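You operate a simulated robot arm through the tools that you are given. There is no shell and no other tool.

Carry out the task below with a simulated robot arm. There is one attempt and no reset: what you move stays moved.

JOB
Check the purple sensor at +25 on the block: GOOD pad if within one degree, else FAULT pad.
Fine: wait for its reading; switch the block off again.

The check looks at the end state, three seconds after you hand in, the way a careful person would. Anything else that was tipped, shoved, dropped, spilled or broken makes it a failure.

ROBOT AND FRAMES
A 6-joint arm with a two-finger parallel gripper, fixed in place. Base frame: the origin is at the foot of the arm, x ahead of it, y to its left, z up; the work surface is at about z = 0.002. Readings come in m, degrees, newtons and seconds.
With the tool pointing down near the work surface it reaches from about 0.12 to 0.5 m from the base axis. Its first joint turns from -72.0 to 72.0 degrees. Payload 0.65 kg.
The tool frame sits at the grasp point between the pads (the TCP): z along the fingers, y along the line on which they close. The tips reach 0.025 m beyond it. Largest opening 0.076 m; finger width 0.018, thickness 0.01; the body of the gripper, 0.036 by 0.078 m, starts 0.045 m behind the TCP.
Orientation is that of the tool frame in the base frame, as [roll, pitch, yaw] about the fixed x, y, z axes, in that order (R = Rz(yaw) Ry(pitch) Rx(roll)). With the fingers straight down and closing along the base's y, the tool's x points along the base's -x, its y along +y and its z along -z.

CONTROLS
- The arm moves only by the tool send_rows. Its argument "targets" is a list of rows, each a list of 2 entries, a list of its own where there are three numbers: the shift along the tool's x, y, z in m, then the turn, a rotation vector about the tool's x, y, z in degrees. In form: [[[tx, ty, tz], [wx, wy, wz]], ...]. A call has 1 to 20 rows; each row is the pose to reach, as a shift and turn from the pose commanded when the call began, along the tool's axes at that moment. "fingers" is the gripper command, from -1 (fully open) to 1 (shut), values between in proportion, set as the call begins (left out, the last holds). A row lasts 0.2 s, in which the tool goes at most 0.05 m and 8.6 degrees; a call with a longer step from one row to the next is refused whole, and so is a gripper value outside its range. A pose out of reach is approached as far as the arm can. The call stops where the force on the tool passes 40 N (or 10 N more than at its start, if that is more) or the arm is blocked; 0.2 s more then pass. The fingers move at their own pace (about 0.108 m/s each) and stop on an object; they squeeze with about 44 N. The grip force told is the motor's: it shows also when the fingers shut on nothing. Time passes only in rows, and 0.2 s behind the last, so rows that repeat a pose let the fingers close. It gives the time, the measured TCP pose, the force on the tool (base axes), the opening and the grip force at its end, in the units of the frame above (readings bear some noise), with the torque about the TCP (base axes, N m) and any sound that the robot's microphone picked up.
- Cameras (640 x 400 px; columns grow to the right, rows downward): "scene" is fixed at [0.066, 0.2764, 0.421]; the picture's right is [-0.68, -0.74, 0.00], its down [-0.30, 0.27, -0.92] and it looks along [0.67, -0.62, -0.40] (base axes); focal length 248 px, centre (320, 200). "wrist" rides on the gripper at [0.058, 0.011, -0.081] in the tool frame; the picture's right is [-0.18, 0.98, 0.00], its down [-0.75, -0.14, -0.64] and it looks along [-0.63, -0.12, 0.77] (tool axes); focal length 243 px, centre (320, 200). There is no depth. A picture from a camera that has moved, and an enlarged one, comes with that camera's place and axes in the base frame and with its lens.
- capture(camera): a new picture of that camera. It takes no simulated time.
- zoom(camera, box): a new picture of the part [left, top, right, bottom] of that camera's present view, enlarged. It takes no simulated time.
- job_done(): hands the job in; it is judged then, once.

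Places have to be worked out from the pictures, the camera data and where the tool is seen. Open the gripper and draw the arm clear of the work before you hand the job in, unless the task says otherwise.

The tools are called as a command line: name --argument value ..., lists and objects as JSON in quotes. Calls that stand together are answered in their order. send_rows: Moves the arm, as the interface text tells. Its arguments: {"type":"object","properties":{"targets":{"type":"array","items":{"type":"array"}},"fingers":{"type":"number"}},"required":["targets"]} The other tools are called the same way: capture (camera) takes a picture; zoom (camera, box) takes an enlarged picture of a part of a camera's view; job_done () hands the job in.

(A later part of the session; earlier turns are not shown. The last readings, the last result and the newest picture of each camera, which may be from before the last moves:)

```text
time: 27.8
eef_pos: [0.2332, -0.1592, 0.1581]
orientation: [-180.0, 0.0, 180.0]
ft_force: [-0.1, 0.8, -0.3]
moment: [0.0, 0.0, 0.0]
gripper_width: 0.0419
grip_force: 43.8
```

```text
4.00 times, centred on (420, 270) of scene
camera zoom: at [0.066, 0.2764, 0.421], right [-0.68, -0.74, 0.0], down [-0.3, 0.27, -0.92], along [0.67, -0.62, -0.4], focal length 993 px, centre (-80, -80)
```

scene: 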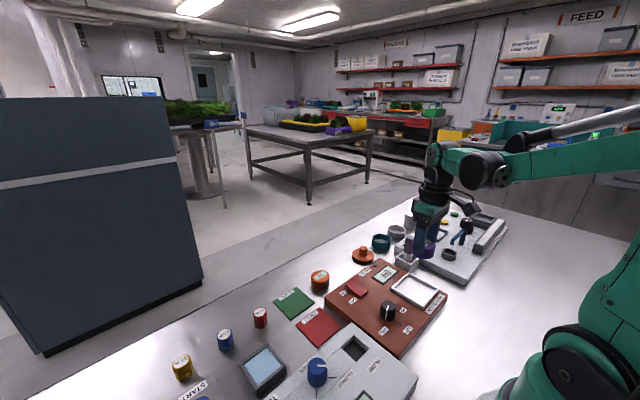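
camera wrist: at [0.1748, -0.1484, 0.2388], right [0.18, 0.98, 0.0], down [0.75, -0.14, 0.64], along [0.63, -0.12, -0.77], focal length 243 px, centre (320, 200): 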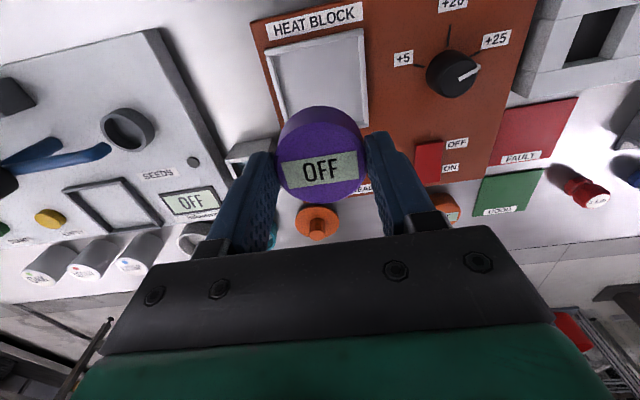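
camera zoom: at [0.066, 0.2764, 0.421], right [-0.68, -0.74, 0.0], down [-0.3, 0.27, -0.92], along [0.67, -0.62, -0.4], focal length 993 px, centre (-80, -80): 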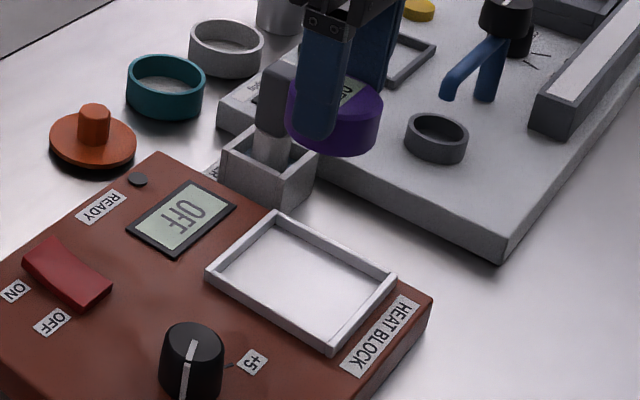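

Tray centre comes out at (0.2328, −0.1584), so the sensor is aligned apart from 1 mm in y. I'll lower it to just above the tray floor.

send_rows --targets '[[[0, 0.001, 0.03], [0, 0, 0]], [[0, 0.001, 0.055], [0, 0, 0]], [[0, 0.001, 0.075], [0, 0, 0]], [[0, 0.001, 0.087], [0, 0, 0]], [[0, 0.001, 0.0935], [0, 0, 0]], [[0, 0.001, 0.0935], [0, 0, 0]]]'

capture --camera "wrist"

zoom --camera "scene" --box '[370, 220, 470, 320]'

```text
time: 29.2
eef_pos: [0.2331, -0.1569, 0.0647]
orientation: [-180.0, 0.0, 180.0]
ft_force: [-1.1, -0.3, -0.3]
moment: [0.01, 0.04, -0.01]
gripper_width: 0.0419
grip_force: 44.2
```

```text
taken
camera wrist: at [0.1749, -0.1465, 0.1449], right [0.18, 0.98, 0.0], down [0.75, -0.14, 0.64], along [0.63, -0.12, -0.77], focal length 243 px, centre (320, 200)
```

wrist: 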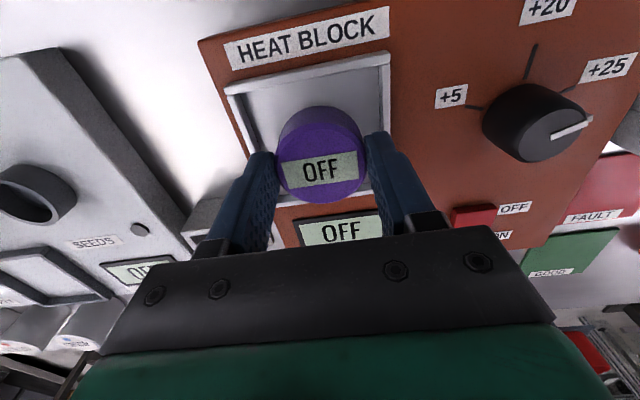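

```text
4.00 times, centred on (420, 270) of scene
camera zoom: at [0.066, 0.2764, 0.421], right [-0.68, -0.74, 0.0], down [-0.3, 0.27, -0.92], along [0.67, -0.62, -0.4], focal length 993 px, centre (-80, -80)
```

zoom: 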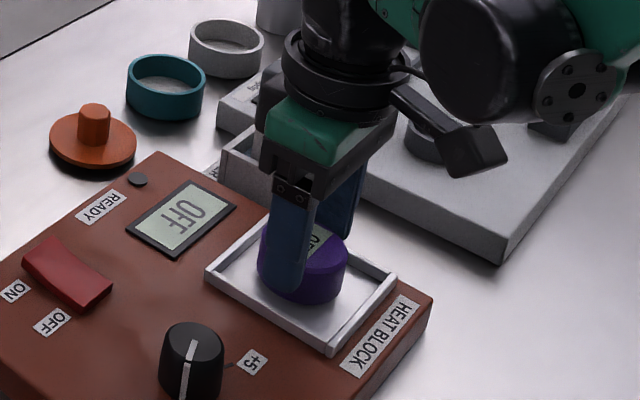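

Sensor bottom is at about z 0.0285, nearly on the floor. I'll descend in millimetre steps and watch for contact force.

send_rows --targets '[[[0, -0.0008, 0.001], [0, 0, 0]], [[0, -0.0008, 0.002], [0, 0, 0]], [[0, -0.0008, 0.0025], [0, 0, 0]]]'

```text
time: 30.0
eef_pos: [0.2338, -0.1581, 0.0629]
orientation: [-180.0, 0.0, -179.9]
ft_force: [-0.2, 0.3, -0.8]
moment: [0.0, 0.0, -0.01]
gripper_width: 0.0422
grip_force: 44.2
```

No contact yet; continuing in small steps.

send_rows --targets '[[[0, 0, 0.0007], [0, 0, 0]], [[0, 0, 0.0014], [0, 0, 0]], [[0, 0, 0.002], [0, 0, 0]]]'

zoom --camera "scene" --box '[390, 250, 450, 310]'

capture --camera "wrist"

```text
time: 30.8
eef_pos: [0.2351, -0.1592, 0.0605]
orientation: [179.9, 0.0, 180.0]
ft_force: [0.5, 0.8, -0.4]
moment: [-0.03, 0.02, 0.0]
gripper_width: 0.0419
grip_force: 43.9
```

```text
6.67 times, centred on (420, 280) of scene
camera zoom: at [0.066, 0.2764, 0.421], right [-0.68, -0.74, 0.0], down [-0.3, 0.27, -0.92], along [0.67, -0.62, -0.4], focal length 1656 px, centre (-347, -333)
```

zoom: 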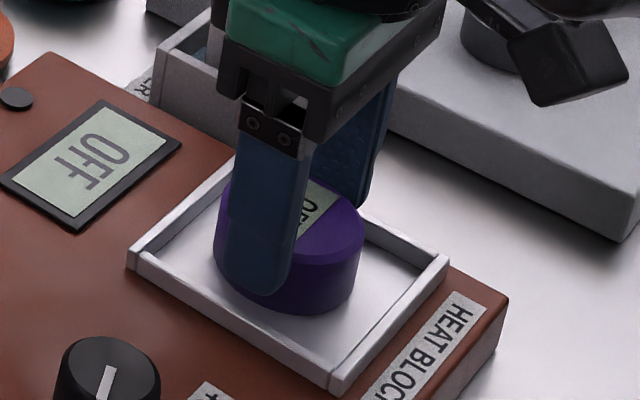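

```text
taken
camera wrist: at [0.1756, -0.1479, 0.1407], right [0.18, 0.98, 0.0], down [0.75, -0.14, 0.64], along [0.63, -0.12, -0.77], focal length 243 px, centre (320, 200)
```

wrist: 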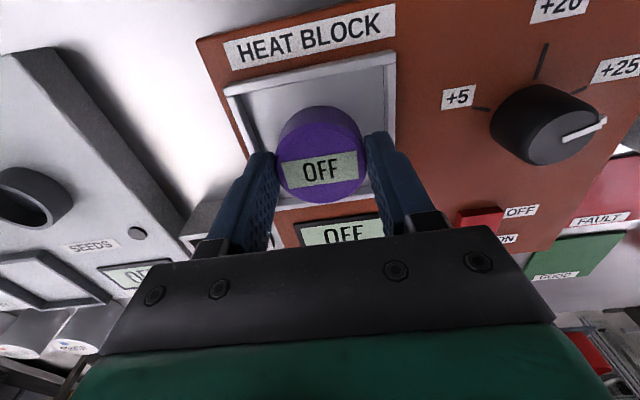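

Still no contact force, with the bottom at about 0.0243. One more millimetre at a time.

send_rows --targets '[[[0, 0, 0.0005], [0, 0, 0]], [[0, 0, 0.001], [0, 0, 0]], [[0, 0, 0.001], [0, 0, 0]]]'

```text
time: 31.6
eef_pos: [0.2338, -0.1587, 0.0589]
orientation: [-180.0, 0.0, 180.0]
ft_force: [1.7, 1.2, 35.2]
moment: [0.0, -0.11, 0.02]
gripper_width: 0.0418
grip_force: 44.3
```

Contact: 35 N up, so the sensor sits on the tray floor. I'll back off 0.8 mm to unload, then open a few millimetres.

send_rows --targets '[[[0, 0, -0.0008], [0, 0, 0]], [[0, 0, -0.0008], [0, 0, 0]]]'

send_rows --targets '[[[0, 0, 0], [0, 0, 0]], [[0, 0, 0], [0, 0, 0]], [[0, 0, 0], [0, 0, 0]]]' --fingers -0.25

capture --camera "wrist"

zoom --camera "scene" --box '[390, 250, 450, 310]'

```text
time: 32.2
eef_pos: [0.2332, -0.158, 0.0602]
orientation: [-180.0, 0.0, -179.9]
ft_force: [1.6, 3.5, 9.2]
moment: [0.08, -0.08, 0.03]
gripper_width: 0.0418
grip_force: 43.9
```

```text
time: 33.0
eef_pos: [0.2333, -0.1585, 0.0597]
orientation: [-179.9, 0.1, 179.9]
ft_force: [-0.2, 0.3, -0.5]
moment: [-0.01, -0.03, 0.02]
gripper_width: 0.0476
grip_force: 0.1
```

```text
taken
camera wrist: at [0.1753, -0.1482, 0.14], right [0.18, 0.98, 0.0], down [0.75, -0.14, 0.64], along [0.63, -0.12, -0.77], focal length 243 px, centre (320, 200)
```

wrist: 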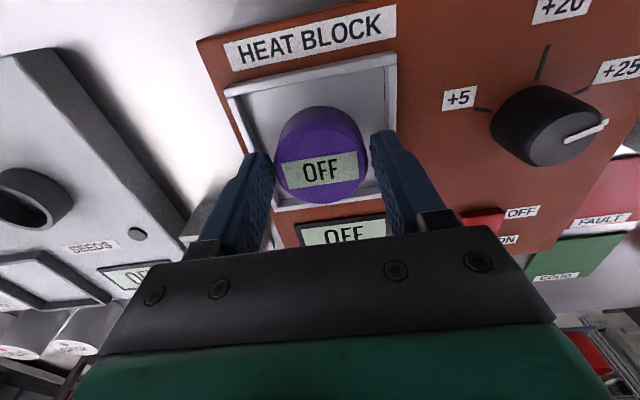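

```text
6.67 times, centred on (420, 280) of scene
camera zoom: at [0.066, 0.2764, 0.421], right [-0.68, -0.74, 0.0], down [-0.3, 0.27, -0.92], along [0.67, -0.62, -0.4], focal length 1656 px, centre (-347, -333)
```

zoom: 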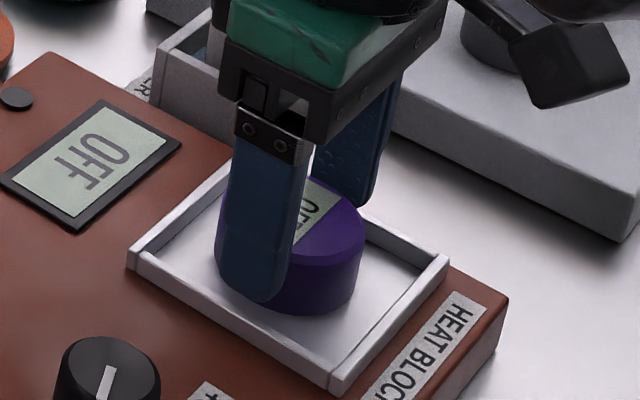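

Sensor released and seated in the tray. I'll lift straight up, close the fingers, and move above the rocker switch to locate its ON end.

send_rows --targets '[[[0, 0, -0.02], [0, 0, 0]], [[0, 0, -0.05], [0, 0, 0]], [[0, 0, -0.09], [0, 0, 0]], [[-0.02, 0.025, -0.1], [0, 0, 0]], [[-0.05, 0.06, -0.1], [0, 0, 0]], [[-0.075, 0.08, -0.1], [0, 0, 0]], [[-0.097, 0.0912, -0.1], [0, 0, 0]], [[-0.097, 0.0912, -0.1], [0, 0, 0]]]'

send_rows --targets '[[[0, 0, 0], [0, 0, 0]], [[0, 0, 0], [0, 0, 0]], [[0, 0, 0], [0, 0, 0]]]' --fingers 1

capture --camera "wrist"

zoom --camera "scene" --box '[320, 240, 460, 340]'

```text
time: 34.8
eef_pos: [0.3302, -0.0654, 0.1589]
orientation: [-180.0, 0.0, 180.0]
ft_force: [-0.3, -0.3, 0.0]
moment: [-0.02, 0.0, 0.02]
gripper_width: 0.0474
grip_force: 0.0
```

```text
time: 35.6
eef_pos: [0.3301, -0.0668, 0.1582]
orientation: [180.0, 0.1, -180.0]
ft_force: [0.4, 0.7, -0.1]
moment: [0.01, 0.01, -0.02]
gripper_width: 0.0
grip_force: 23.3
```

```text
taken
camera wrist: at [0.2716, -0.0559, 0.2395], right [0.18, 0.98, 0.0], down [0.75, -0.14, 0.64], along [0.63, -0.12, -0.77], focal length 243 px, centre (320, 200)
```

wrist: 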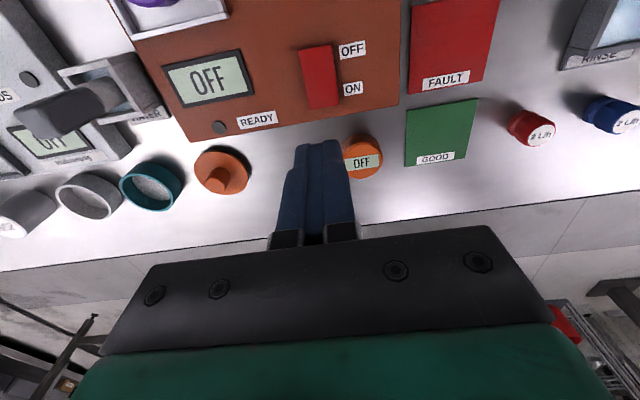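

```text
4.00 times, centred on (390, 290) of scene
camera zoom: at [0.066, 0.2764, 0.421], right [-0.68, -0.74, 0.0], down [-0.3, 0.27, -0.92], along [0.67, -0.62, -0.4], focal length 993 px, centre (40, -160)
```

zoom: 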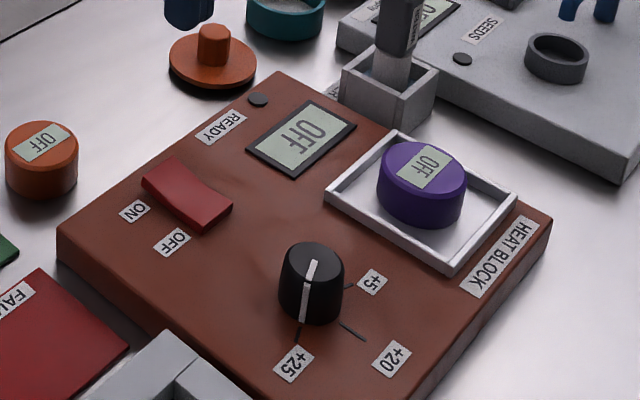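

zoom --camera "wrist" --box '[260, 30, 390, 130]'

zoom --camera "scene" --box '[335, 265, 395, 310]'

```text
4.00 times, centred on (325, 80) of wrist
camera zoom: at [0.2716, -0.0559, 0.2395], right [0.18, 0.98, 0.0], down [0.75, -0.14, 0.64], along [0.63, -0.12, -0.77], focal length 970 px, centre (300, 680)
```

zoom: 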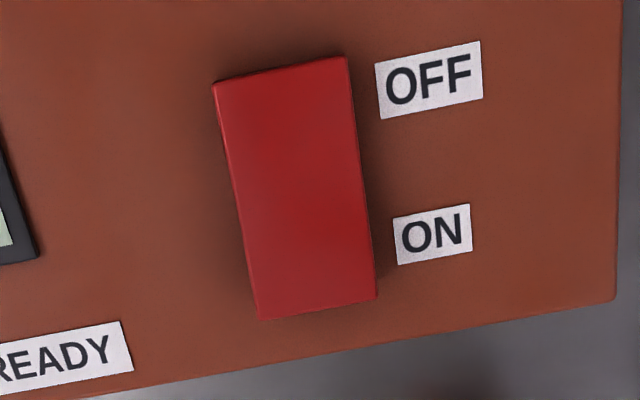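

```text
8.89 times, centred on (365, 288) of scene
camera zoom: at [0.066, 0.2764, 0.421], right [-0.68, -0.74, 0.0], down [-0.3, 0.27, -0.92], along [0.67, -0.62, -0.4], focal length 2207 px, centre (-80, -578)
```

zoom: 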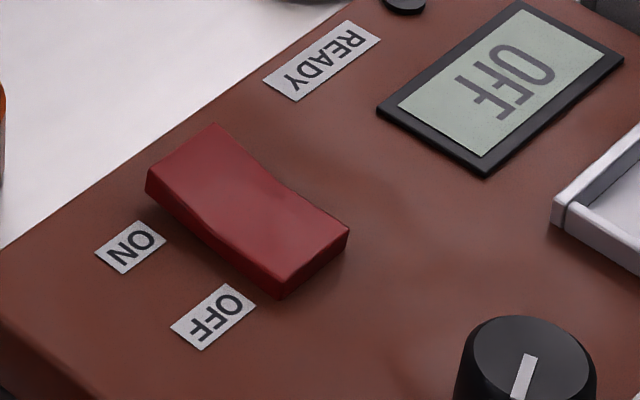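

The rocker spans x 0.299–0.341 with its centre at about (0.320, −0.0655), and the ON end (far side) is raised. I'll lower the closed fingertips to just above the ON half at x≈0.333.

send_rows --targets '[[[-0.0035, 0.001, 0.03], [0, 0, 0]], [[-0.0035, 0.001, 0.055], [0, 0, 0]], [[-0.0035, 0.001, 0.075], [0, 0, 0]], [[-0.0035, 0.001, 0.088], [0, 0, 0]], [[-0.0035, 0.001, 0.09], [0, 0, 0]], [[-0.0035, 0.001, 0.09], [0, 0, 0]]]'

zoom --camera "scene" --box '[320, 240, 420, 320]'

capture --camera "wrist"

```text
time: 37.0
eef_pos: [0.3349, -0.0665, 0.0694]
orientation: [-180.0, 0.0, 180.0]
ft_force: [0.2, 0.7, 0.0]
moment: [-0.02, -0.01, -0.01]
gripper_width: 0.0
grip_force: 23.5
```

```text
5.00 times, centred on (370, 280) of scene
camera zoom: at [0.066, 0.2764, 0.421], right [-0.68, -0.74, 0.0], down [-0.3, 0.27, -0.92], along [0.67, -0.62, -0.4], focal length 1242 px, centre (70, -200)
```

zoom: 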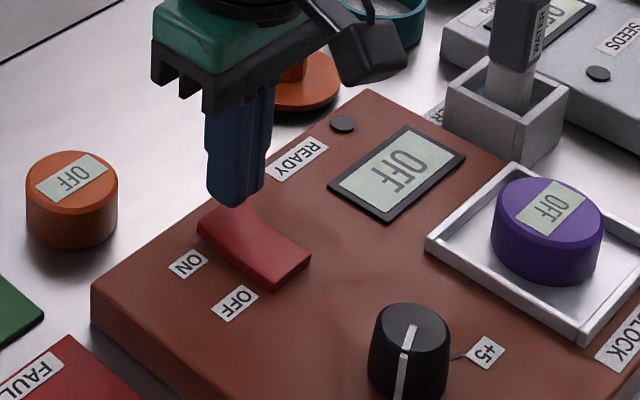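

```text
taken
camera wrist: at [0.276, -0.0553, 0.151], right [0.18, 0.98, 0.0], down [0.75, -0.14, 0.64], along [0.63, -0.12, -0.77], focal length 243 px, centre (320, 200)
```

wrist: 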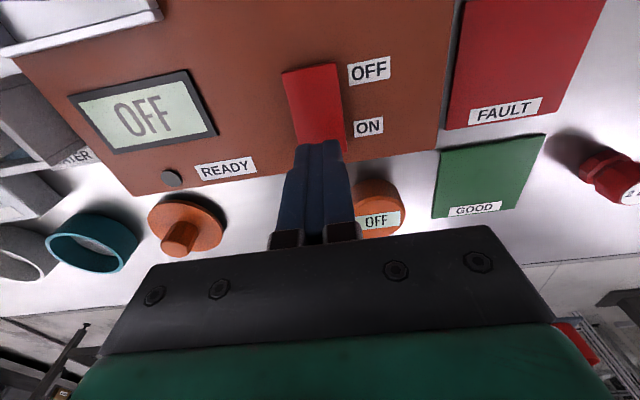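

Tips are at z≈0.045, over the ON end. I'll press down in small steps; the call stops by itself if the force gets too high.

send_rows --targets '[[[0, 0, 0.003], [0, 0, 0]], [[0, 0, 0.006], [0, 0, 0]], [[0, 0, 0.0075], [0, 0, 0]], [[0, 0, 0.009], [0, 0, 0]], [[0, 0, 0.0105], [0, 0, 0]], [[0, 0, 0.012], [0, 0, 0]]]'

zoom --camera "scene" --box '[320, 240, 420, 320]'

```text
time: 38.4
eef_pos: [0.3344, -0.0663, 0.056]
orientation: [179.9, 0.0, -179.9]
ft_force: [0.3, 0.2, 0.3]
moment: [-0.01, -0.05, 0.0]
gripper_width: 0.0
grip_force: 23.6
```

```text
5.00 times, centred on (370, 280) of scene
camera zoom: at [0.066, 0.2764, 0.421], right [-0.68, -0.74, 0.0], down [-0.3, 0.27, -0.92], along [0.67, -0.62, -0.4], focal length 1242 px, centre (70, -200)
```

zoom: 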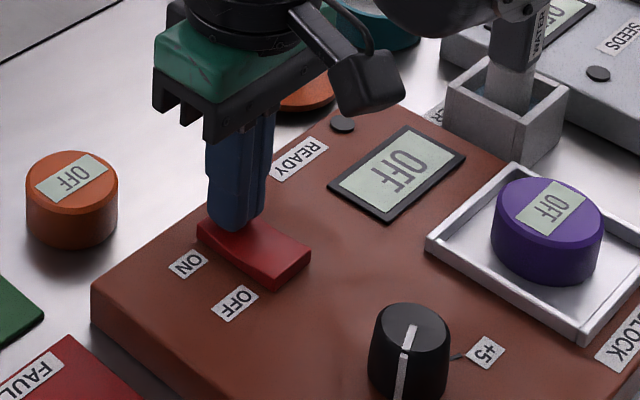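

No contact yet (tips ≈0.033). Continuing down.

send_rows --targets '[[[0, 0, 0.001], [0, 0, 0]], [[0, 0, 0.002], [0, 0, 0]], [[0, 0, 0.003], [0, 0, 0]], [[0, 0, 0.004], [0, 0, 0]]]'

zoom --camera "scene" --box '[320, 240, 460, 340]'

```text
time: 39.0
eef_pos: [0.3334, -0.0682, 0.0556]
orientation: [-180.0, 0.0, -180.0]
ft_force: [0.4, 1.3, 11.5]
moment: [-0.03, 0.06, -0.11]
gripper_width: 0.0
grip_force: 23.5
stopped in row 3: the force on the tool passed its limit at 52 N (the readings are from after the stop); the commanded pose is now the measured one
```

```text
4.00 times, centred on (390, 290) of scene
camera zoom: at [0.066, 0.2764, 0.421], right [-0.68, -0.74, 0.0], down [-0.3, 0.27, -0.92], along [0.67, -0.62, -0.4], focal length 993 px, centre (40, -160)
```

zoom: 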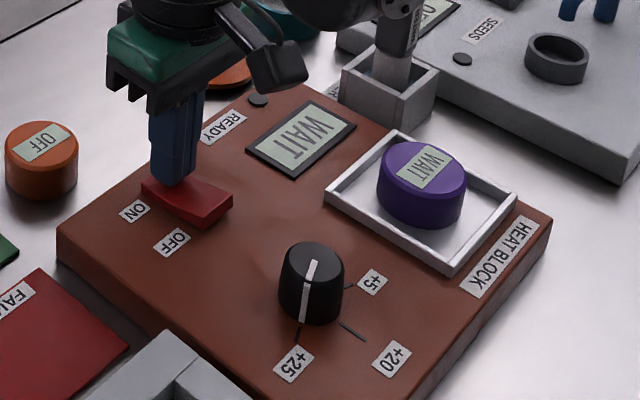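

The block is on: both displays show WAIT. I'll lift off the switch and wait well clear, where the camera can see the block.

send_rows --targets '[[[0, 0, -0.01], [0, 0, 0]], [[0, 0, -0.04], [0, 0, 0]], [[0, 0, -0.08], [0, 0, 0]], [[0, 0, -0.1], [0, 0, 0]], [[0.03, 0, -0.13], [0, 0, 0]], [[0.06, 0, -0.16], [0, 0, 0]], [[0.06, 0, -0.16], [0, 0, 0]], [[0.06, 0, -0.16], [0, 0, 0]], [[0.06, 0, -0.16], [0, 0, 0]], [[0.06, 0, -0.16], [0, 0, 0]], [[0.06, 0, -0.16], [0, 0, 0]], [[0.06, 0, -0.16], [0, 0, 0]]]'

zoom --camera "scene" --box '[320, 240, 460, 340]'

capture --camera "wrist"

```text
time: 41.6
eef_pos: [0.2752, -0.0661, 0.2146]
orientation: [-180.0, 0.0, 179.9]
ft_force: [-0.9, -0.2, 0.5]
moment: [0.0, 0.02, -0.02]
gripper_width: 0.0002
grip_force: 23.7
```

```text
4.00 times, centred on (390, 290) of scene
camera zoom: at [0.066, 0.2764, 0.421], right [-0.68, -0.74, 0.0], down [-0.3, 0.27, -0.92], along [0.67, -0.62, -0.4], focal length 993 px, centre (40, -160)
```

zoom: 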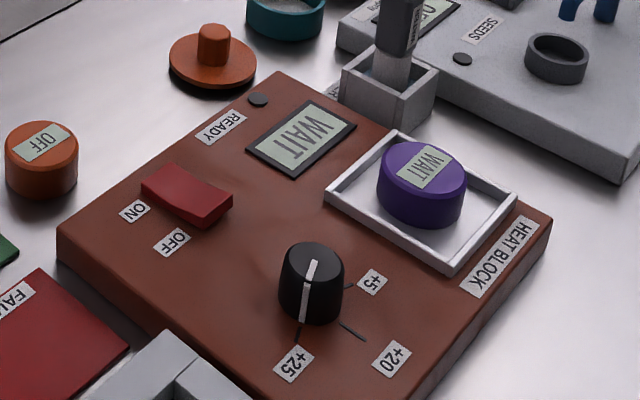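

```text
taken
camera wrist: at [0.2162, -0.0566, 0.2966], right [0.18, 0.98, 0.0], down [0.75, -0.14, 0.64], along [0.63, -0.12, -0.77], focal length 243 px, centre (320, 200)
```

wrist: 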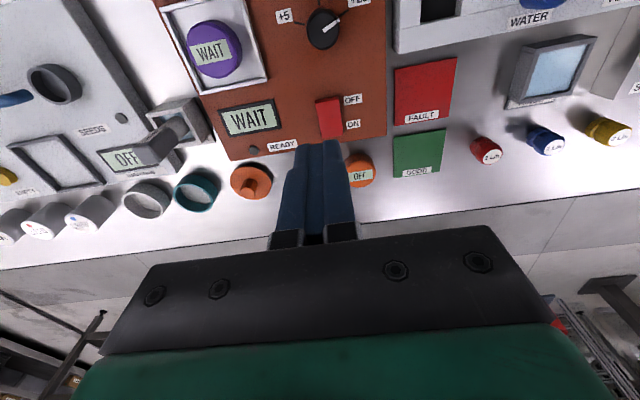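

Both still show WAIT. I'll hold here and let time pass, opening the fingers meanwhile.

send_rows --targets '[[[0, 0, 0], [0, 0, 0]], [[0, 0, 0], [0, 0, 0]], [[0, 0, 0], [0, 0, 0]], [[0, 0, 0], [0, 0, 0]], [[0, 0, 0], [0, 0, 0]], [[0, 0, 0], [0, 0, 0]], [[0, 0, 0], [0, 0, 0]], [[0, 0, 0], [0, 0, 0]], [[0, 0, 0], [0, 0, 0]], [[0, 0, 0], [0, 0, 0]], [[0, 0, 0], [0, 0, 0]], [[0, 0, 0], [0, 0, 0]], [[0, 0, 0], [0, 0, 0]], [[0, 0, 0], [0, 0, 0]], [[0, 0, 0], [0, 0, 0]], [[0, 0, 0], [0, 0, 0]], [[0, 0, 0], [0, 0, 0]], [[0, 0, 0], [0, 0, 0]], [[0, 0, 0], [0, 0, 0]], [[0, 0, 0], [0, 0, 0]]]' --fingers -0.25

zoom --camera "scene" --box '[320, 240, 460, 340]'

zoom --camera "wrist" --box '[150, 0, 310, 170]'

```text
time: 45.8
eef_pos: [0.2748, -0.0671, 0.2166]
orientation: [-180.0, -0.1, -180.0]
ft_force: [0.5, -0.9, -0.4]
moment: [0.01, 0.04, 0.0]
gripper_width: 0.0472
grip_force: 0.1
```

```text
4.00 times, centred on (390, 290) of scene
camera zoom: at [0.066, 0.2764, 0.421], right [-0.68, -0.74, 0.0], down [-0.3, 0.27, -0.92], along [0.67, -0.62, -0.4], focal length 993 px, centre (40, -160)
```

zoom: 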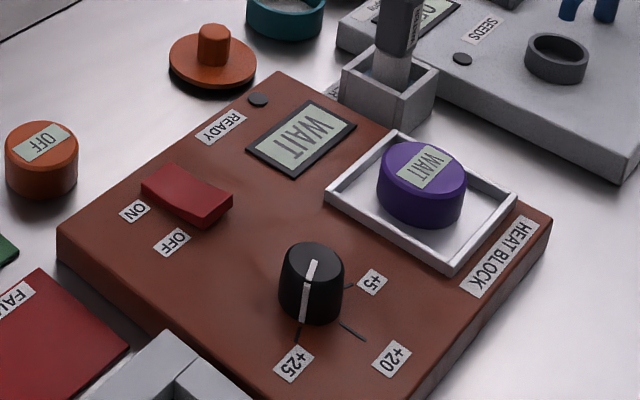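

```text
2.35 times, centred on (230, 85) of wrist
camera zoom: at [0.2162, -0.0566, 0.2966], right [0.18, 0.98, 0.0], down [0.75, -0.14, 0.64], along [0.63, -0.12, -0.77], focal length 571 px, centre (532, 471)
```

zoom: 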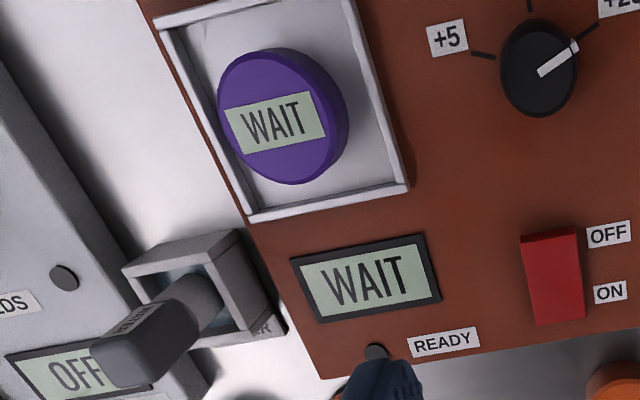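

Still WAIT on both, with the READY lamp dark. I'll keep waiting.

send_rows --targets '[[[0, 0, 0], [0, 0, 0]], [[0, 0, 0], [0, 0, 0]], [[0, 0, 0], [0, 0, 0]], [[0, 0, 0], [0, 0, 0]], [[0, 0, 0], [0, 0, 0]], [[0, 0, 0], [0, 0, 0]], [[0, 0, 0], [0, 0, 0]], [[0, 0, 0], [0, 0, 0]], [[0, 0, 0], [0, 0, 0]], [[0, 0, 0], [0, 0, 0]], [[0, 0, 0], [0, 0, 0]], [[0, 0, 0], [0, 0, 0]], [[0, 0, 0], [0, 0, 0]], [[0, 0, 0], [0, 0, 0]], [[0, 0, 0], [0, 0, 0]], [[0, 0, 0], [0, 0, 0]], [[0, 0, 0], [0, 0, 0]], [[0, 0, 0], [0, 0, 0]], [[0, 0, 0], [0, 0, 0]], [[0, 0, 0], [0, 0, 0]]]'

zoom --camera "wrist" --box '[150, 0, 310, 170]'

```text
time: 50.0
eef_pos: [0.2751, -0.0677, 0.2165]
orientation: [180.0, -0.1, 180.0]
ft_force: [0.1, 0.7, 0.4]
moment: [0.04, 0.0, 0.01]
gripper_width: 0.0475
grip_force: 0.0
```

```text
2.35 times, centred on (230, 85) of wrist
camera zoom: at [0.2162, -0.0566, 0.2966], right [0.18, 0.98, 0.0], down [0.75, -0.14, 0.64], along [0.63, -0.12, -0.77], focal length 571 px, centre (532, 471)
```

zoom: 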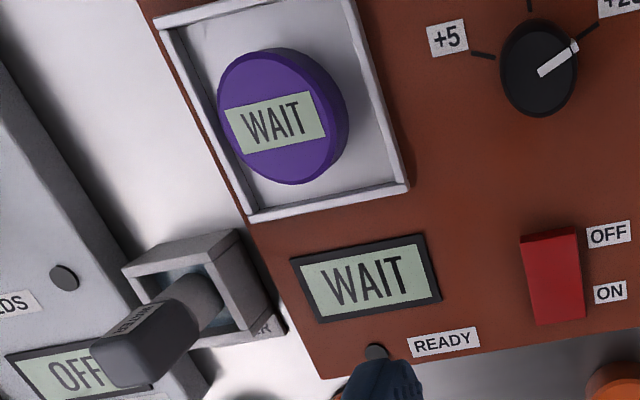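

Still WAIT; continuing to wait.

send_rows --targets '[[[0, 0, 0], [0, 0, 0]], [[0, 0, 0], [0, 0, 0]], [[0, 0, 0], [0, 0, 0]], [[0, 0, 0], [0, 0, 0]], [[0, 0, 0], [0, 0, 0]], [[0, 0, 0], [0, 0, 0]], [[0, 0, 0], [0, 0, 0]], [[0, 0, 0], [0, 0, 0]], [[0, 0, 0], [0, 0, 0]], [[0, 0, 0], [0, 0, 0]], [[0, 0, 0], [0, 0, 0]], [[0, 0, 0], [0, 0, 0]], [[0, 0, 0], [0, 0, 0]], [[0, 0, 0], [0, 0, 0]], [[0, 0, 0], [0, 0, 0]], [[0, 0, 0], [0, 0, 0]], [[0, 0, 0], [0, 0, 0]], [[0, 0, 0], [0, 0, 0]], [[0, 0, 0], [0, 0, 0]], [[0, 0, 0], [0, 0, 0]]]'

zoom --camera "wrist" --box '[150, 0, 310, 170]'

```text
time: 54.2
eef_pos: [0.2745, -0.0673, 0.2161]
orientation: [-180.0, -0.2, -180.0]
ft_force: [0.4, -0.5, 0.2]
moment: [0.0, 0.03, 0.0]
gripper_width: 0.0475
grip_force: 0.1
```

```text
2.35 times, centred on (230, 85) of wrist
camera zoom: at [0.2162, -0.0566, 0.2966], right [0.18, 0.98, 0.0], down [0.75, -0.14, 0.64], along [0.63, -0.12, -0.77], focal length 571 px, centre (532, 471)
```

zoom: 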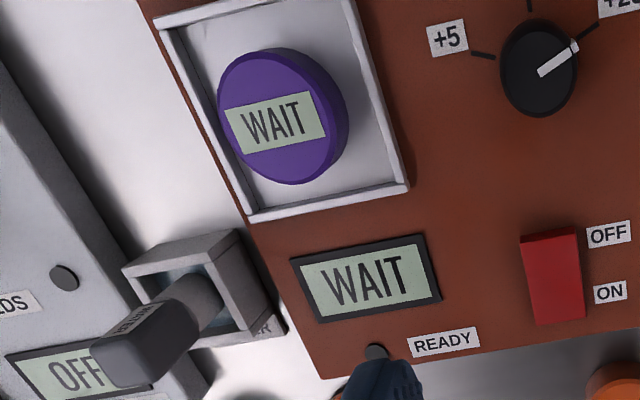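

Still WAIT after about 15 s; I'll keep waiting.

send_rows --targets '[[[0, 0, 0], [0, 0, 0]], [[0, 0, 0], [0, 0, 0]], [[0, 0, 0], [0, 0, 0]], [[0, 0, 0], [0, 0, 0]], [[0, 0, 0], [0, 0, 0]], [[0, 0, 0], [0, 0, 0]], [[0, 0, 0], [0, 0, 0]], [[0, 0, 0], [0, 0, 0]], [[0, 0, 0], [0, 0, 0]], [[0, 0, 0], [0, 0, 0]], [[0, 0, 0], [0, 0, 0]], [[0, 0, 0], [0, 0, 0]], [[0, 0, 0], [0, 0, 0]], [[0, 0, 0], [0, 0, 0]], [[0, 0, 0], [0, 0, 0]], [[0, 0, 0], [0, 0, 0]], [[0, 0, 0], [0, 0, 0]], [[0, 0, 0], [0, 0, 0]], [[0, 0, 0], [0, 0, 0]], [[0, 0, 0], [0, 0, 0]]]'

send_rows --targets '[[[0, 0, 0], [0, 0, 0]], [[0, 0, 0], [0, 0, 0]], [[0, 0, 0], [0, 0, 0]], [[0, 0, 0], [0, 0, 0]], [[0, 0, 0], [0, 0, 0]], [[0, 0, 0], [0, 0, 0]], [[0, 0, 0], [0, 0, 0]], [[0, 0, 0], [0, 0, 0]], [[0, 0, 0], [0, 0, 0]], [[0, 0, 0], [0, 0, 0]], [[0, 0, 0], [0, 0, 0]], [[0, 0, 0], [0, 0, 0]], [[0, 0, 0], [0, 0, 0]], [[0, 0, 0], [0, 0, 0]], [[0, 0, 0], [0, 0, 0]], [[0, 0, 0], [0, 0, 0]], [[0, 0, 0], [0, 0, 0]], [[0, 0, 0], [0, 0, 0]], [[0, 0, 0], [0, 0, 0]], [[0, 0, 0], [0, 0, 0]]]'

zoom --camera "wrist" --box '[150, 0, 310, 170]'

```text
time: 58.4
eef_pos: [0.2747, -0.0679, 0.2156]
orientation: [180.0, -0.1, 180.0]
ft_force: [-0.1, -0.5, 0.8]
moment: [0.01, -0.01, -0.01]
gripper_width: 0.0476
grip_force: 0.1
```

```text
time: 62.6
eef_pos: [0.2738, -0.0674, 0.2142]
orientation: [-180.0, -0.1, -179.9]
ft_force: [-0.3, -0.4, 0.0]
moment: [-0.03, -0.02, 0.0]
gripper_width: 0.0473
grip_force: 0.0
```

```text
2.35 times, centred on (230, 85) of wrist
camera zoom: at [0.2162, -0.0566, 0.2966], right [0.18, 0.98, 0.0], down [0.75, -0.14, 0.64], along [0.63, -0.12, -0.77], focal length 571 px, centre (532, 471)
```

zoom: 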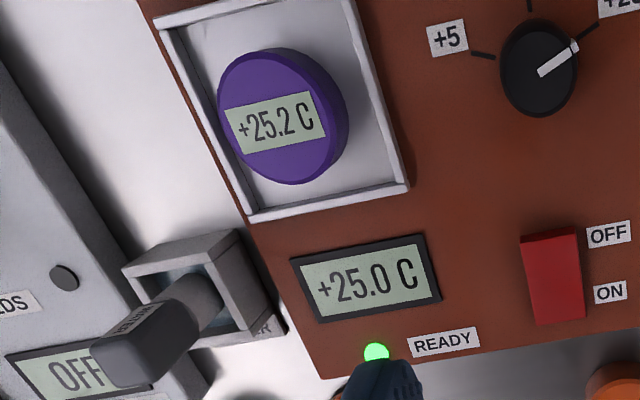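

READY is lit: the block reads +25.0 C and the sensor about +25.2 C. I'll zoom in and wait a little longer to make sure the reading is stable.

zoom --camera "wrist" --box '[185, 15, 245, 75]'

send_rows --targets '[[[0, 0, 0], [0, 0, 0]], [[0, 0, 0], [0, 0, 0]], [[0, 0, 0], [0, 0, 0]], [[0, 0, 0], [0, 0, 0]], [[0, 0, 0], [0, 0, 0]], [[0, 0, 0], [0, 0, 0]], [[0, 0, 0], [0, 0, 0]], [[0, 0, 0], [0, 0, 0]], [[0, 0, 0], [0, 0, 0]], [[0, 0, 0], [0, 0, 0]], [[0, 0, 0], [0, 0, 0]], [[0, 0, 0], [0, 0, 0]], [[0, 0, 0], [0, 0, 0]], [[0, 0, 0], [0, 0, 0]], [[0, 0, 0], [0, 0, 0]], [[0, 0, 0], [0, 0, 0]], [[0, 0, 0], [0, 0, 0]], [[0, 0, 0], [0, 0, 0]], [[0, 0, 0], [0, 0, 0]], [[0, 0, 0], [0, 0, 0]]]'

zoom --camera "wrist" --box '[150, 0, 310, 170]'

zoom --camera "scene" --box '[320, 240, 460, 340]'

```text
6.67 times, centred on (215, 45) of wrist
camera zoom: at [0.2162, -0.0566, 0.2966], right [0.18, 0.98, 0.0], down [0.75, -0.14, 0.64], along [0.63, -0.12, -0.77], focal length 1618 px, centre (1020, 1233)
```

zoom: 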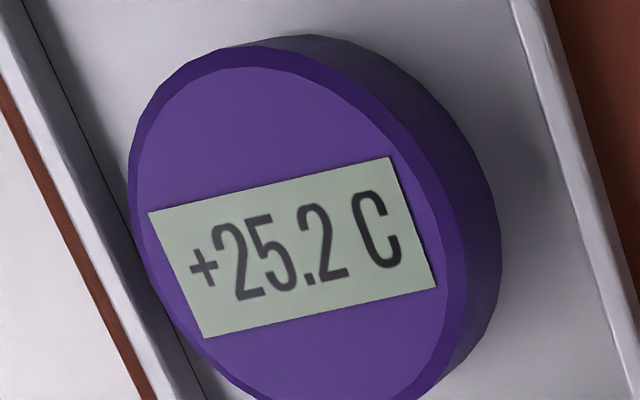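

```text
time: 66.8
eef_pos: [0.2754, -0.0675, 0.2155]
orientation: [180.0, 0.0, 180.0]
ft_force: [0.0, -0.5, 0.4]
moment: [-0.02, 0.0, -0.03]
gripper_width: 0.0477
grip_force: 0.1
```

```text
2.35 times, centred on (230, 85) of wrist
camera zoom: at [0.2162, -0.0566, 0.2966], right [0.18, 0.98, 0.0], down [0.75, -0.14, 0.64], along [0.63, -0.12, -0.77], focal length 571 px, centre (532, 471)
```

zoom: 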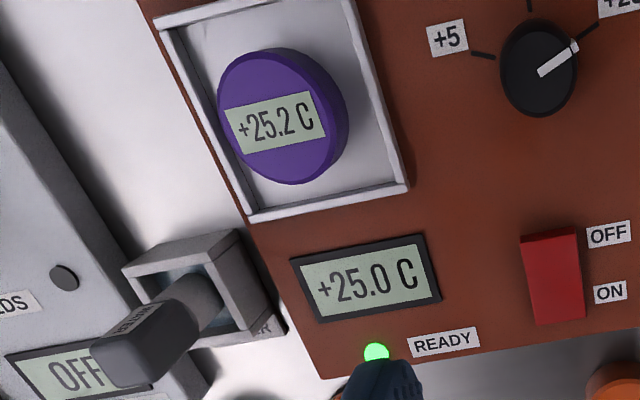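

```text
4.00 times, centred on (390, 290) of scene
camera zoom: at [0.066, 0.2764, 0.421], right [-0.68, -0.74, 0.0], down [-0.3, 0.27, -0.92], along [0.67, -0.62, -0.4], focal length 993 px, centre (40, -160)
```

zoom: 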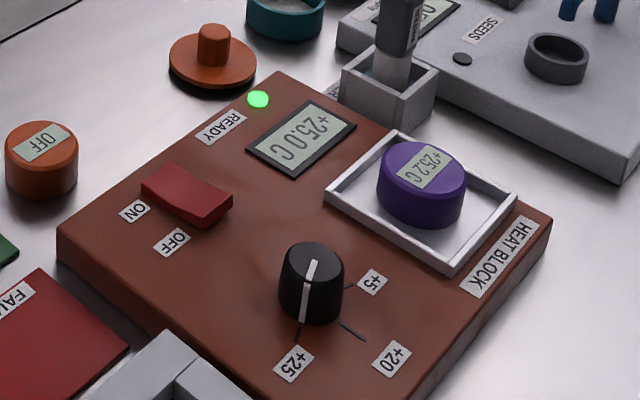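

The reading is steady at +25.2 C with the block at +25.0 C, so it's within one degree and goes on the GOOD pad. I'll move back above the tray to pick the sensor up.

send_rows --targets '[[[0.01, -0.03, 0.0], [0, 0, 0]], [[0.02, -0.06, 0.0], [0, 0, 0]], [[0.0409, -0.0916, 0.02], [0, 0, 0]], [[0.0409, -0.0916, 0.06], [0, 0, 0]], [[0.0409, -0.0916, 0.1], [0, 0, 0]], [[0.0409, -0.0916, 0.12], [0, 0, 0]], [[0.0409, -0.0916, 0.12], [0, 0, 0]], [[0.0409, -0.0916, 0.12], [0, 0, 0]]]' --fingers -0.25

capture --camera "wrist"

```text
time: 68.6
eef_pos: [0.2321, -0.1582, 0.0954]
orientation: [-180.0, 0.0, -180.0]
ft_force: [-0.5, -0.7, 0.5]
moment: [0.03, 0.03, -0.01]
gripper_width: 0.0477
grip_force: 0.0
```

```text
taken
camera wrist: at [0.1736, -0.1473, 0.1768], right [0.18, 0.98, 0.0], down [0.75, -0.14, 0.64], along [0.63, -0.12, -0.77], focal length 243 px, centre (320, 200)
```

wrist: 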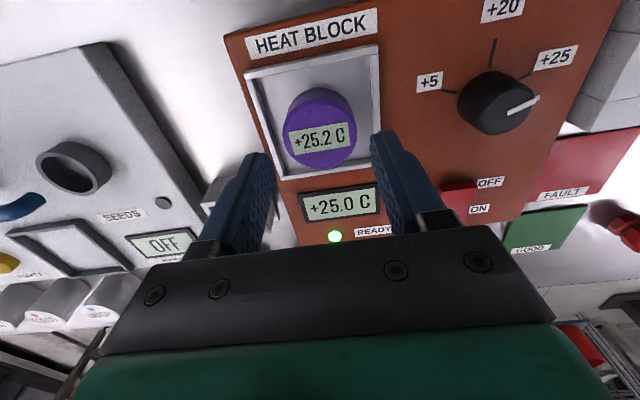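

The sensor is centred between the fingers within about 1 mm. I'll lower to the same grip height as before (tips just above the tray wall) and close.

send_rows --targets '[[[-0.001, -0.0006, 0.012], [0, 0, 0]], [[-0.001, -0.0006, 0.022], [0, 0, 0]], [[-0.001, -0.0006, 0.03], [0, 0, 0]], [[-0.001, -0.0006, 0.0362], [0, 0, 0]], [[-0.001, -0.0006, 0.0362], [0, 0, 0]]]'

send_rows --targets '[[[0, 0, 0], [0, 0, 0]], [[0, 0, 0], [0, 0, 0]], [[0, 0, 0], [0, 0, 0]]]' --fingers 0.2

capture --camera "wrist"

```text
time: 69.8
eef_pos: [0.2341, -0.1595, 0.0602]
orientation: [-179.8, -0.2, -179.9]
ft_force: [-0.2, 0.6, 0.4]
moment: [-0.01, 0.02, 0.0]
gripper_width: 0.0475
grip_force: 0.0
```

```text
time: 70.6
eef_pos: [0.2345, -0.1603, 0.0604]
orientation: [180.0, 0.0, 179.9]
ft_force: [0.1, -0.2, 0.5]
moment: [0.0, 0.01, 0.01]
gripper_width: 0.042
grip_force: 43.9
```

```text
taken
camera wrist: at [0.1749, -0.149, 0.1411], right [0.18, 0.98, 0.0], down [0.75, -0.14, 0.64], along [0.63, -0.12, -0.77], focal length 243 px, centre (320, 200)
```

wrist: 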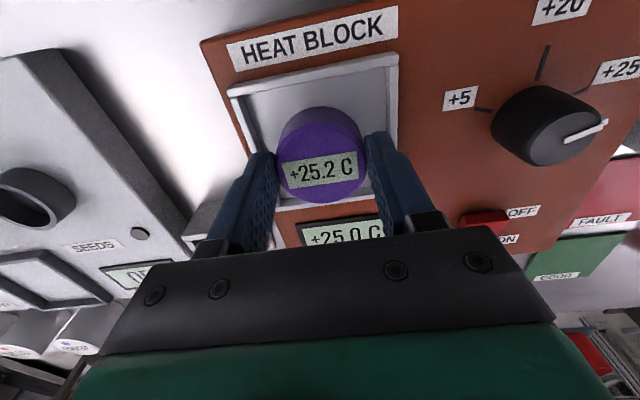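

Gripped. I put the GOOD pad at x 0.371–0.434, y 0.010–0.075, with its centre at about (0.402, 0.043). I'll lift and carry the sensor there at a safe height.

send_rows --targets '[[[0, 0, -0.02], [0, 0, 0]], [[0, 0, -0.05], [0, 0, 0]], [[0, 0, -0.085], [0, 0, 0]], [[-0.01, 0.012, -0.1], [0, 0, 0]], [[-0.035, 0.042, -0.1], [0, 0, 0]], [[-0.06, 0.072, -0.1], [0, 0, 0]], [[-0.085, 0.102, -0.1], [0, 0, 0]], [[-0.11, 0.132, -0.1], [0, 0, 0]], [[-0.135, 0.162, -0.1], [0, 0, 0]], [[-0.155, 0.186, -0.1], [0, 0, 0]], [[-0.169, 0.203, -0.1], [0, 0, 0]], [[-0.169, 0.203, -0.1], [0, 0, 0]], [[-0.169, 0.203, -0.1], [0, 0, 0]]]'

capture --camera "wrist"

capture --camera "scene"

```text
time: 73.4
eef_pos: [0.4034, 0.0462, 0.1599]
orientation: [-179.9, -0.1, -180.0]
ft_force: [0.2, -0.6, -0.8]
moment: [0.05, 0.02, 0.02]
gripper_width: 0.0418
grip_force: 44.4
```

```text
taken
camera wrist: at [0.3446, 0.0561, 0.2412], right [0.18, 0.98, 0.0], down [0.75, -0.14, 0.64], along [0.63, -0.12, -0.77], focal length 243 px, centre (320, 200)
```

wrist: 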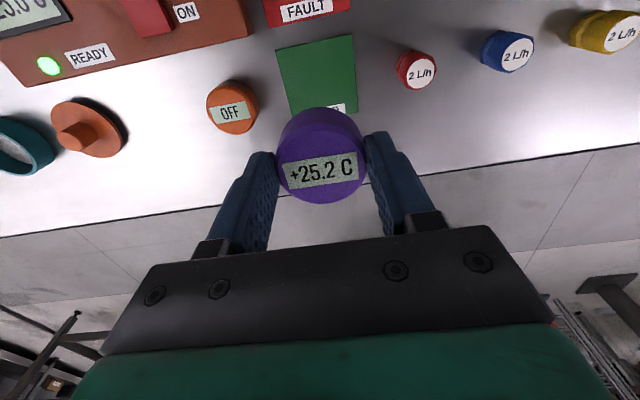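

```text
taken
```

scene: 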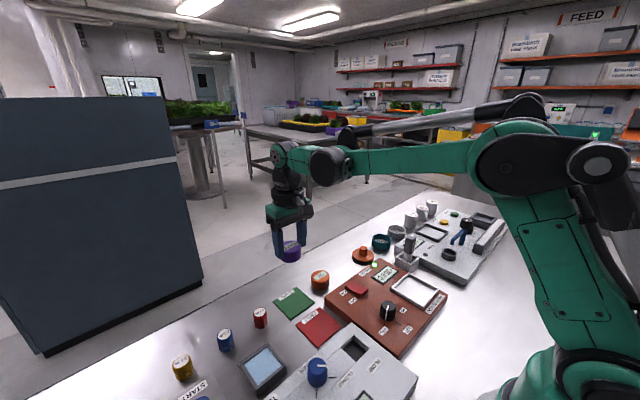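

The TCP (0.4026, 0.045) is over the pad centre (≈0.4025, 0.0445). Lowering to just above the pad.

send_rows --targets '[[[0, -0.0005, 0.03], [0, 0, 0]], [[0, -0.0005, 0.06], [0, 0, 0]], [[0, -0.0005, 0.085], [0, 0, 0]], [[0, -0.0005, 0.103], [0, 0, 0]], [[0, -0.0005, 0.114], [0, 0, 0]], [[0, -0.0005, 0.114], [0, 0, 0]]]'

capture --camera "wrist"

zoom --camera "scene" --box '[250, 240, 350, 340]'

```text
time: 74.8
eef_pos: [0.4035, 0.0452, 0.0475]
orientation: [-180.0, -0.1, 179.9]
ft_force: [0.0, 0.5, -1.1]
moment: [0.02, 0.01, 0.01]
gripper_width: 0.0421
grip_force: 44.0
```

```text
taken
camera wrist: at [0.3446, 0.0546, 0.1272], right [0.18, 0.98, 0.0], down [0.75, -0.14, 0.64], along [0.63, -0.12, -0.77], focal length 243 px, centre (320, 200)
```

wrist: 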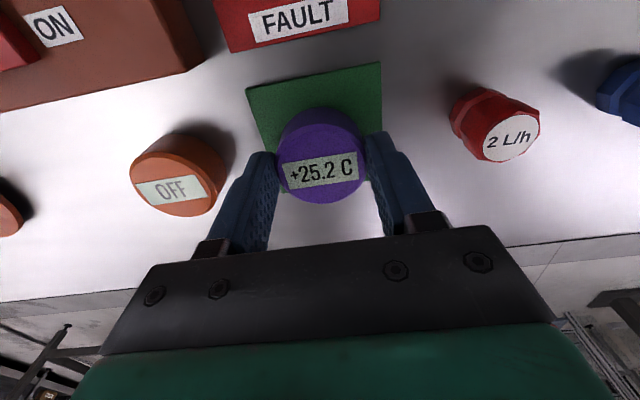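

```text
4.00 times, centred on (300, 290) of scene
camera zoom: at [0.066, 0.2764, 0.421], right [-0.68, -0.74, 0.0], down [-0.3, 0.27, -0.92], along [0.67, -0.62, -0.4], focal length 993 px, centre (400, -160)
```

zoom: 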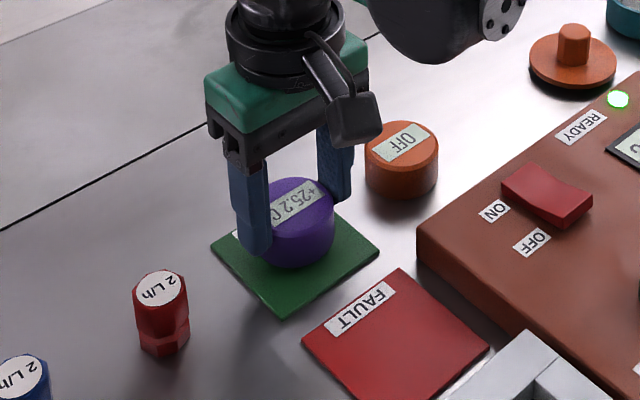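

It's well centred over the pad, about 6 mm above it. Lowering in small steps until contact.

send_rows --targets '[[[0, 0.0012, 0.0015], [0, 0, 0]], [[0, 0.0012, 0.003], [0, 0, 0]], [[0, 0.0012, 0.0038], [0, 0, 0]]]'

```text
time: 75.6
eef_pos: [0.4021, 0.0444, 0.0409]
orientation: [180.0, -0.1, -179.9]
ft_force: [0.1, -0.2, -0.4]
moment: [-0.02, 0.0, -0.01]
gripper_width: 0.042
grip_force: 44.0
```

No contact yet; smaller steps now.

send_rows --targets '[[[0, 0, 0.0006], [0, 0, 0]], [[0, 0, 0.0012], [0, 0, 0]], [[0, 0, 0.0012], [0, 0, 0]]]'

capture --camera "wrist"

```text
time: 76.4
eef_pos: [0.4028, 0.0451, 0.0412]
orientation: [180.0, 0.0, 180.0]
ft_force: [2.9, 1.3, 36.3]
moment: [0.05, -0.19, -0.01]
gripper_width: 0.0422
grip_force: 44.0
```

```text
taken
camera wrist: at [0.3439, 0.0555, 0.1218], right [0.18, 0.98, 0.0], down [0.75, -0.14, 0.64], along [0.63, -0.12, -0.77], focal length 243 px, centre (320, 200)
```

wrist: 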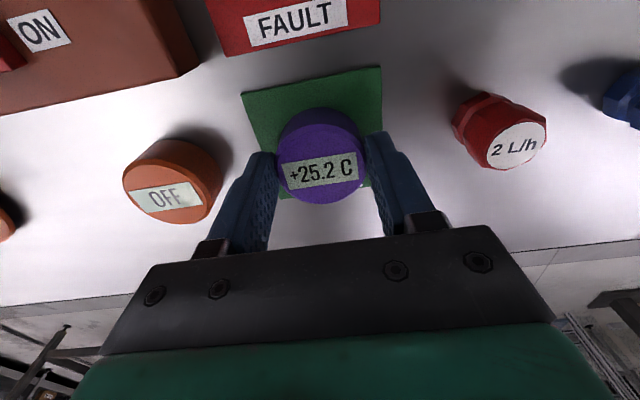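

Contact at 36 N: the sensor is on the GOOD pad. I'll back off slightly to unload, then open.

send_rows --targets '[[[0, 0, -0.0009], [0, 0, 0]], [[0, 0, -0.0009], [0, 0, 0]]]'

send_rows --targets '[[[0, 0, 0], [0, 0, 0]], [[0, 0, 0], [0, 0, 0]], [[0, 0, 0], [0, 0, 0]]]' --fingers -0.3

capture --camera "wrist"

```text
time: 77.0
eef_pos: [0.4027, 0.0439, 0.0416]
orientation: [180.0, -0.1, 180.0]
ft_force: [0.1, -0.1, -0.5]
moment: [0.01, 0.03, -0.01]
gripper_width: 0.0419
grip_force: 44.3
```

```text
time: 77.8
eef_pos: [0.402, 0.0452, 0.0424]
orientation: [-180.0, -0.1, 180.0]
ft_force: [-0.6, 0.1, -0.4]
moment: [-0.03, 0.02, -0.01]
gripper_width: 0.0496
grip_force: 0.1
```

```text
taken
camera wrist: at [0.3439, 0.0553, 0.1225], right [0.18, 0.98, 0.0], down [0.75, -0.14, 0.64], along [0.63, -0.12, -0.77], focal length 243 px, centre (320, 200)
```

wrist: 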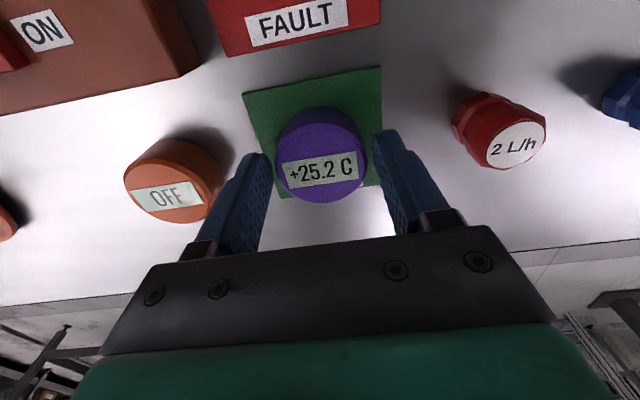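

The sensor is released on the GOOD pad. I'll lift straight up, then move over the rocker's OFF end.

send_rows --targets '[[[0, 0, -0.02], [0, 0, 0]], [[0, 0, -0.05], [0, 0, 0]], [[0, 0, -0.09], [0, 0, 0]], [[0.01, -0.01, -0.12], [0, 0, 0]], [[0.035, -0.04, -0.12], [0, 0, 0]], [[0.06, -0.07, -0.12], [0, 0, 0]], [[0.08, -0.095, -0.12], [0, 0, 0]], [[0.0955, -0.1098, -0.12], [0, 0, 0]], [[0.0955, -0.1098, -0.12], [0, 0, 0]]]'

send_rows --targets '[[[0, 0, 0], [0, 0, 0]], [[0, 0, 0], [0, 0, 0]], [[0, 0, 0], [0, 0, 0]]]' --fingers 1

capture --camera "wrist"

zoom --camera "scene" --box '[240, 240, 440, 360]'

```text
time: 79.8
eef_pos: [0.308, -0.0655, 0.1624]
orientation: [-180.0, -0.1, -179.9]
ft_force: [-0.3, -0.5, 0.2]
moment: [-0.01, 0.02, -0.03]
gripper_width: 0.0495
grip_force: 0.0
```

```text
time: 80.6
eef_pos: [0.3089, -0.0638, 0.1617]
orientation: [180.0, -0.2, 179.9]
ft_force: [1.3, -0.2, 0.2]
moment: [0.0, 0.01, -0.01]
gripper_width: 0.0
grip_force: 23.8
```

```text
taken
camera wrist: at [0.2496, -0.0543, 0.2427], right [0.18, 0.98, 0.0], down [0.75, -0.14, 0.64], along [0.63, -0.12, -0.77], focal length 243 px, centre (320, 200)
```

wrist: 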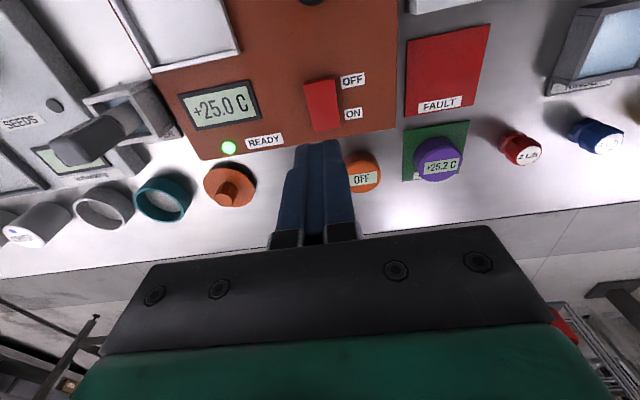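

```text
3.20 times, centred on (340, 300) of scene
camera zoom: at [0.066, 0.2764, 0.421], right [-0.68, -0.74, 0.0], down [-0.3, 0.27, -0.92], along [0.67, -0.62, -0.4], focal length 795 px, centre (256, -120)
```

zoom: 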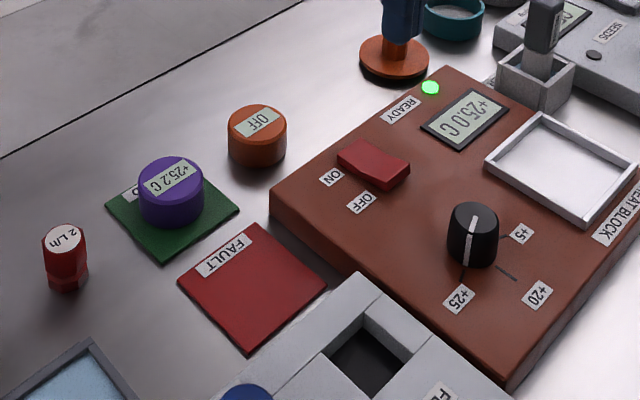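

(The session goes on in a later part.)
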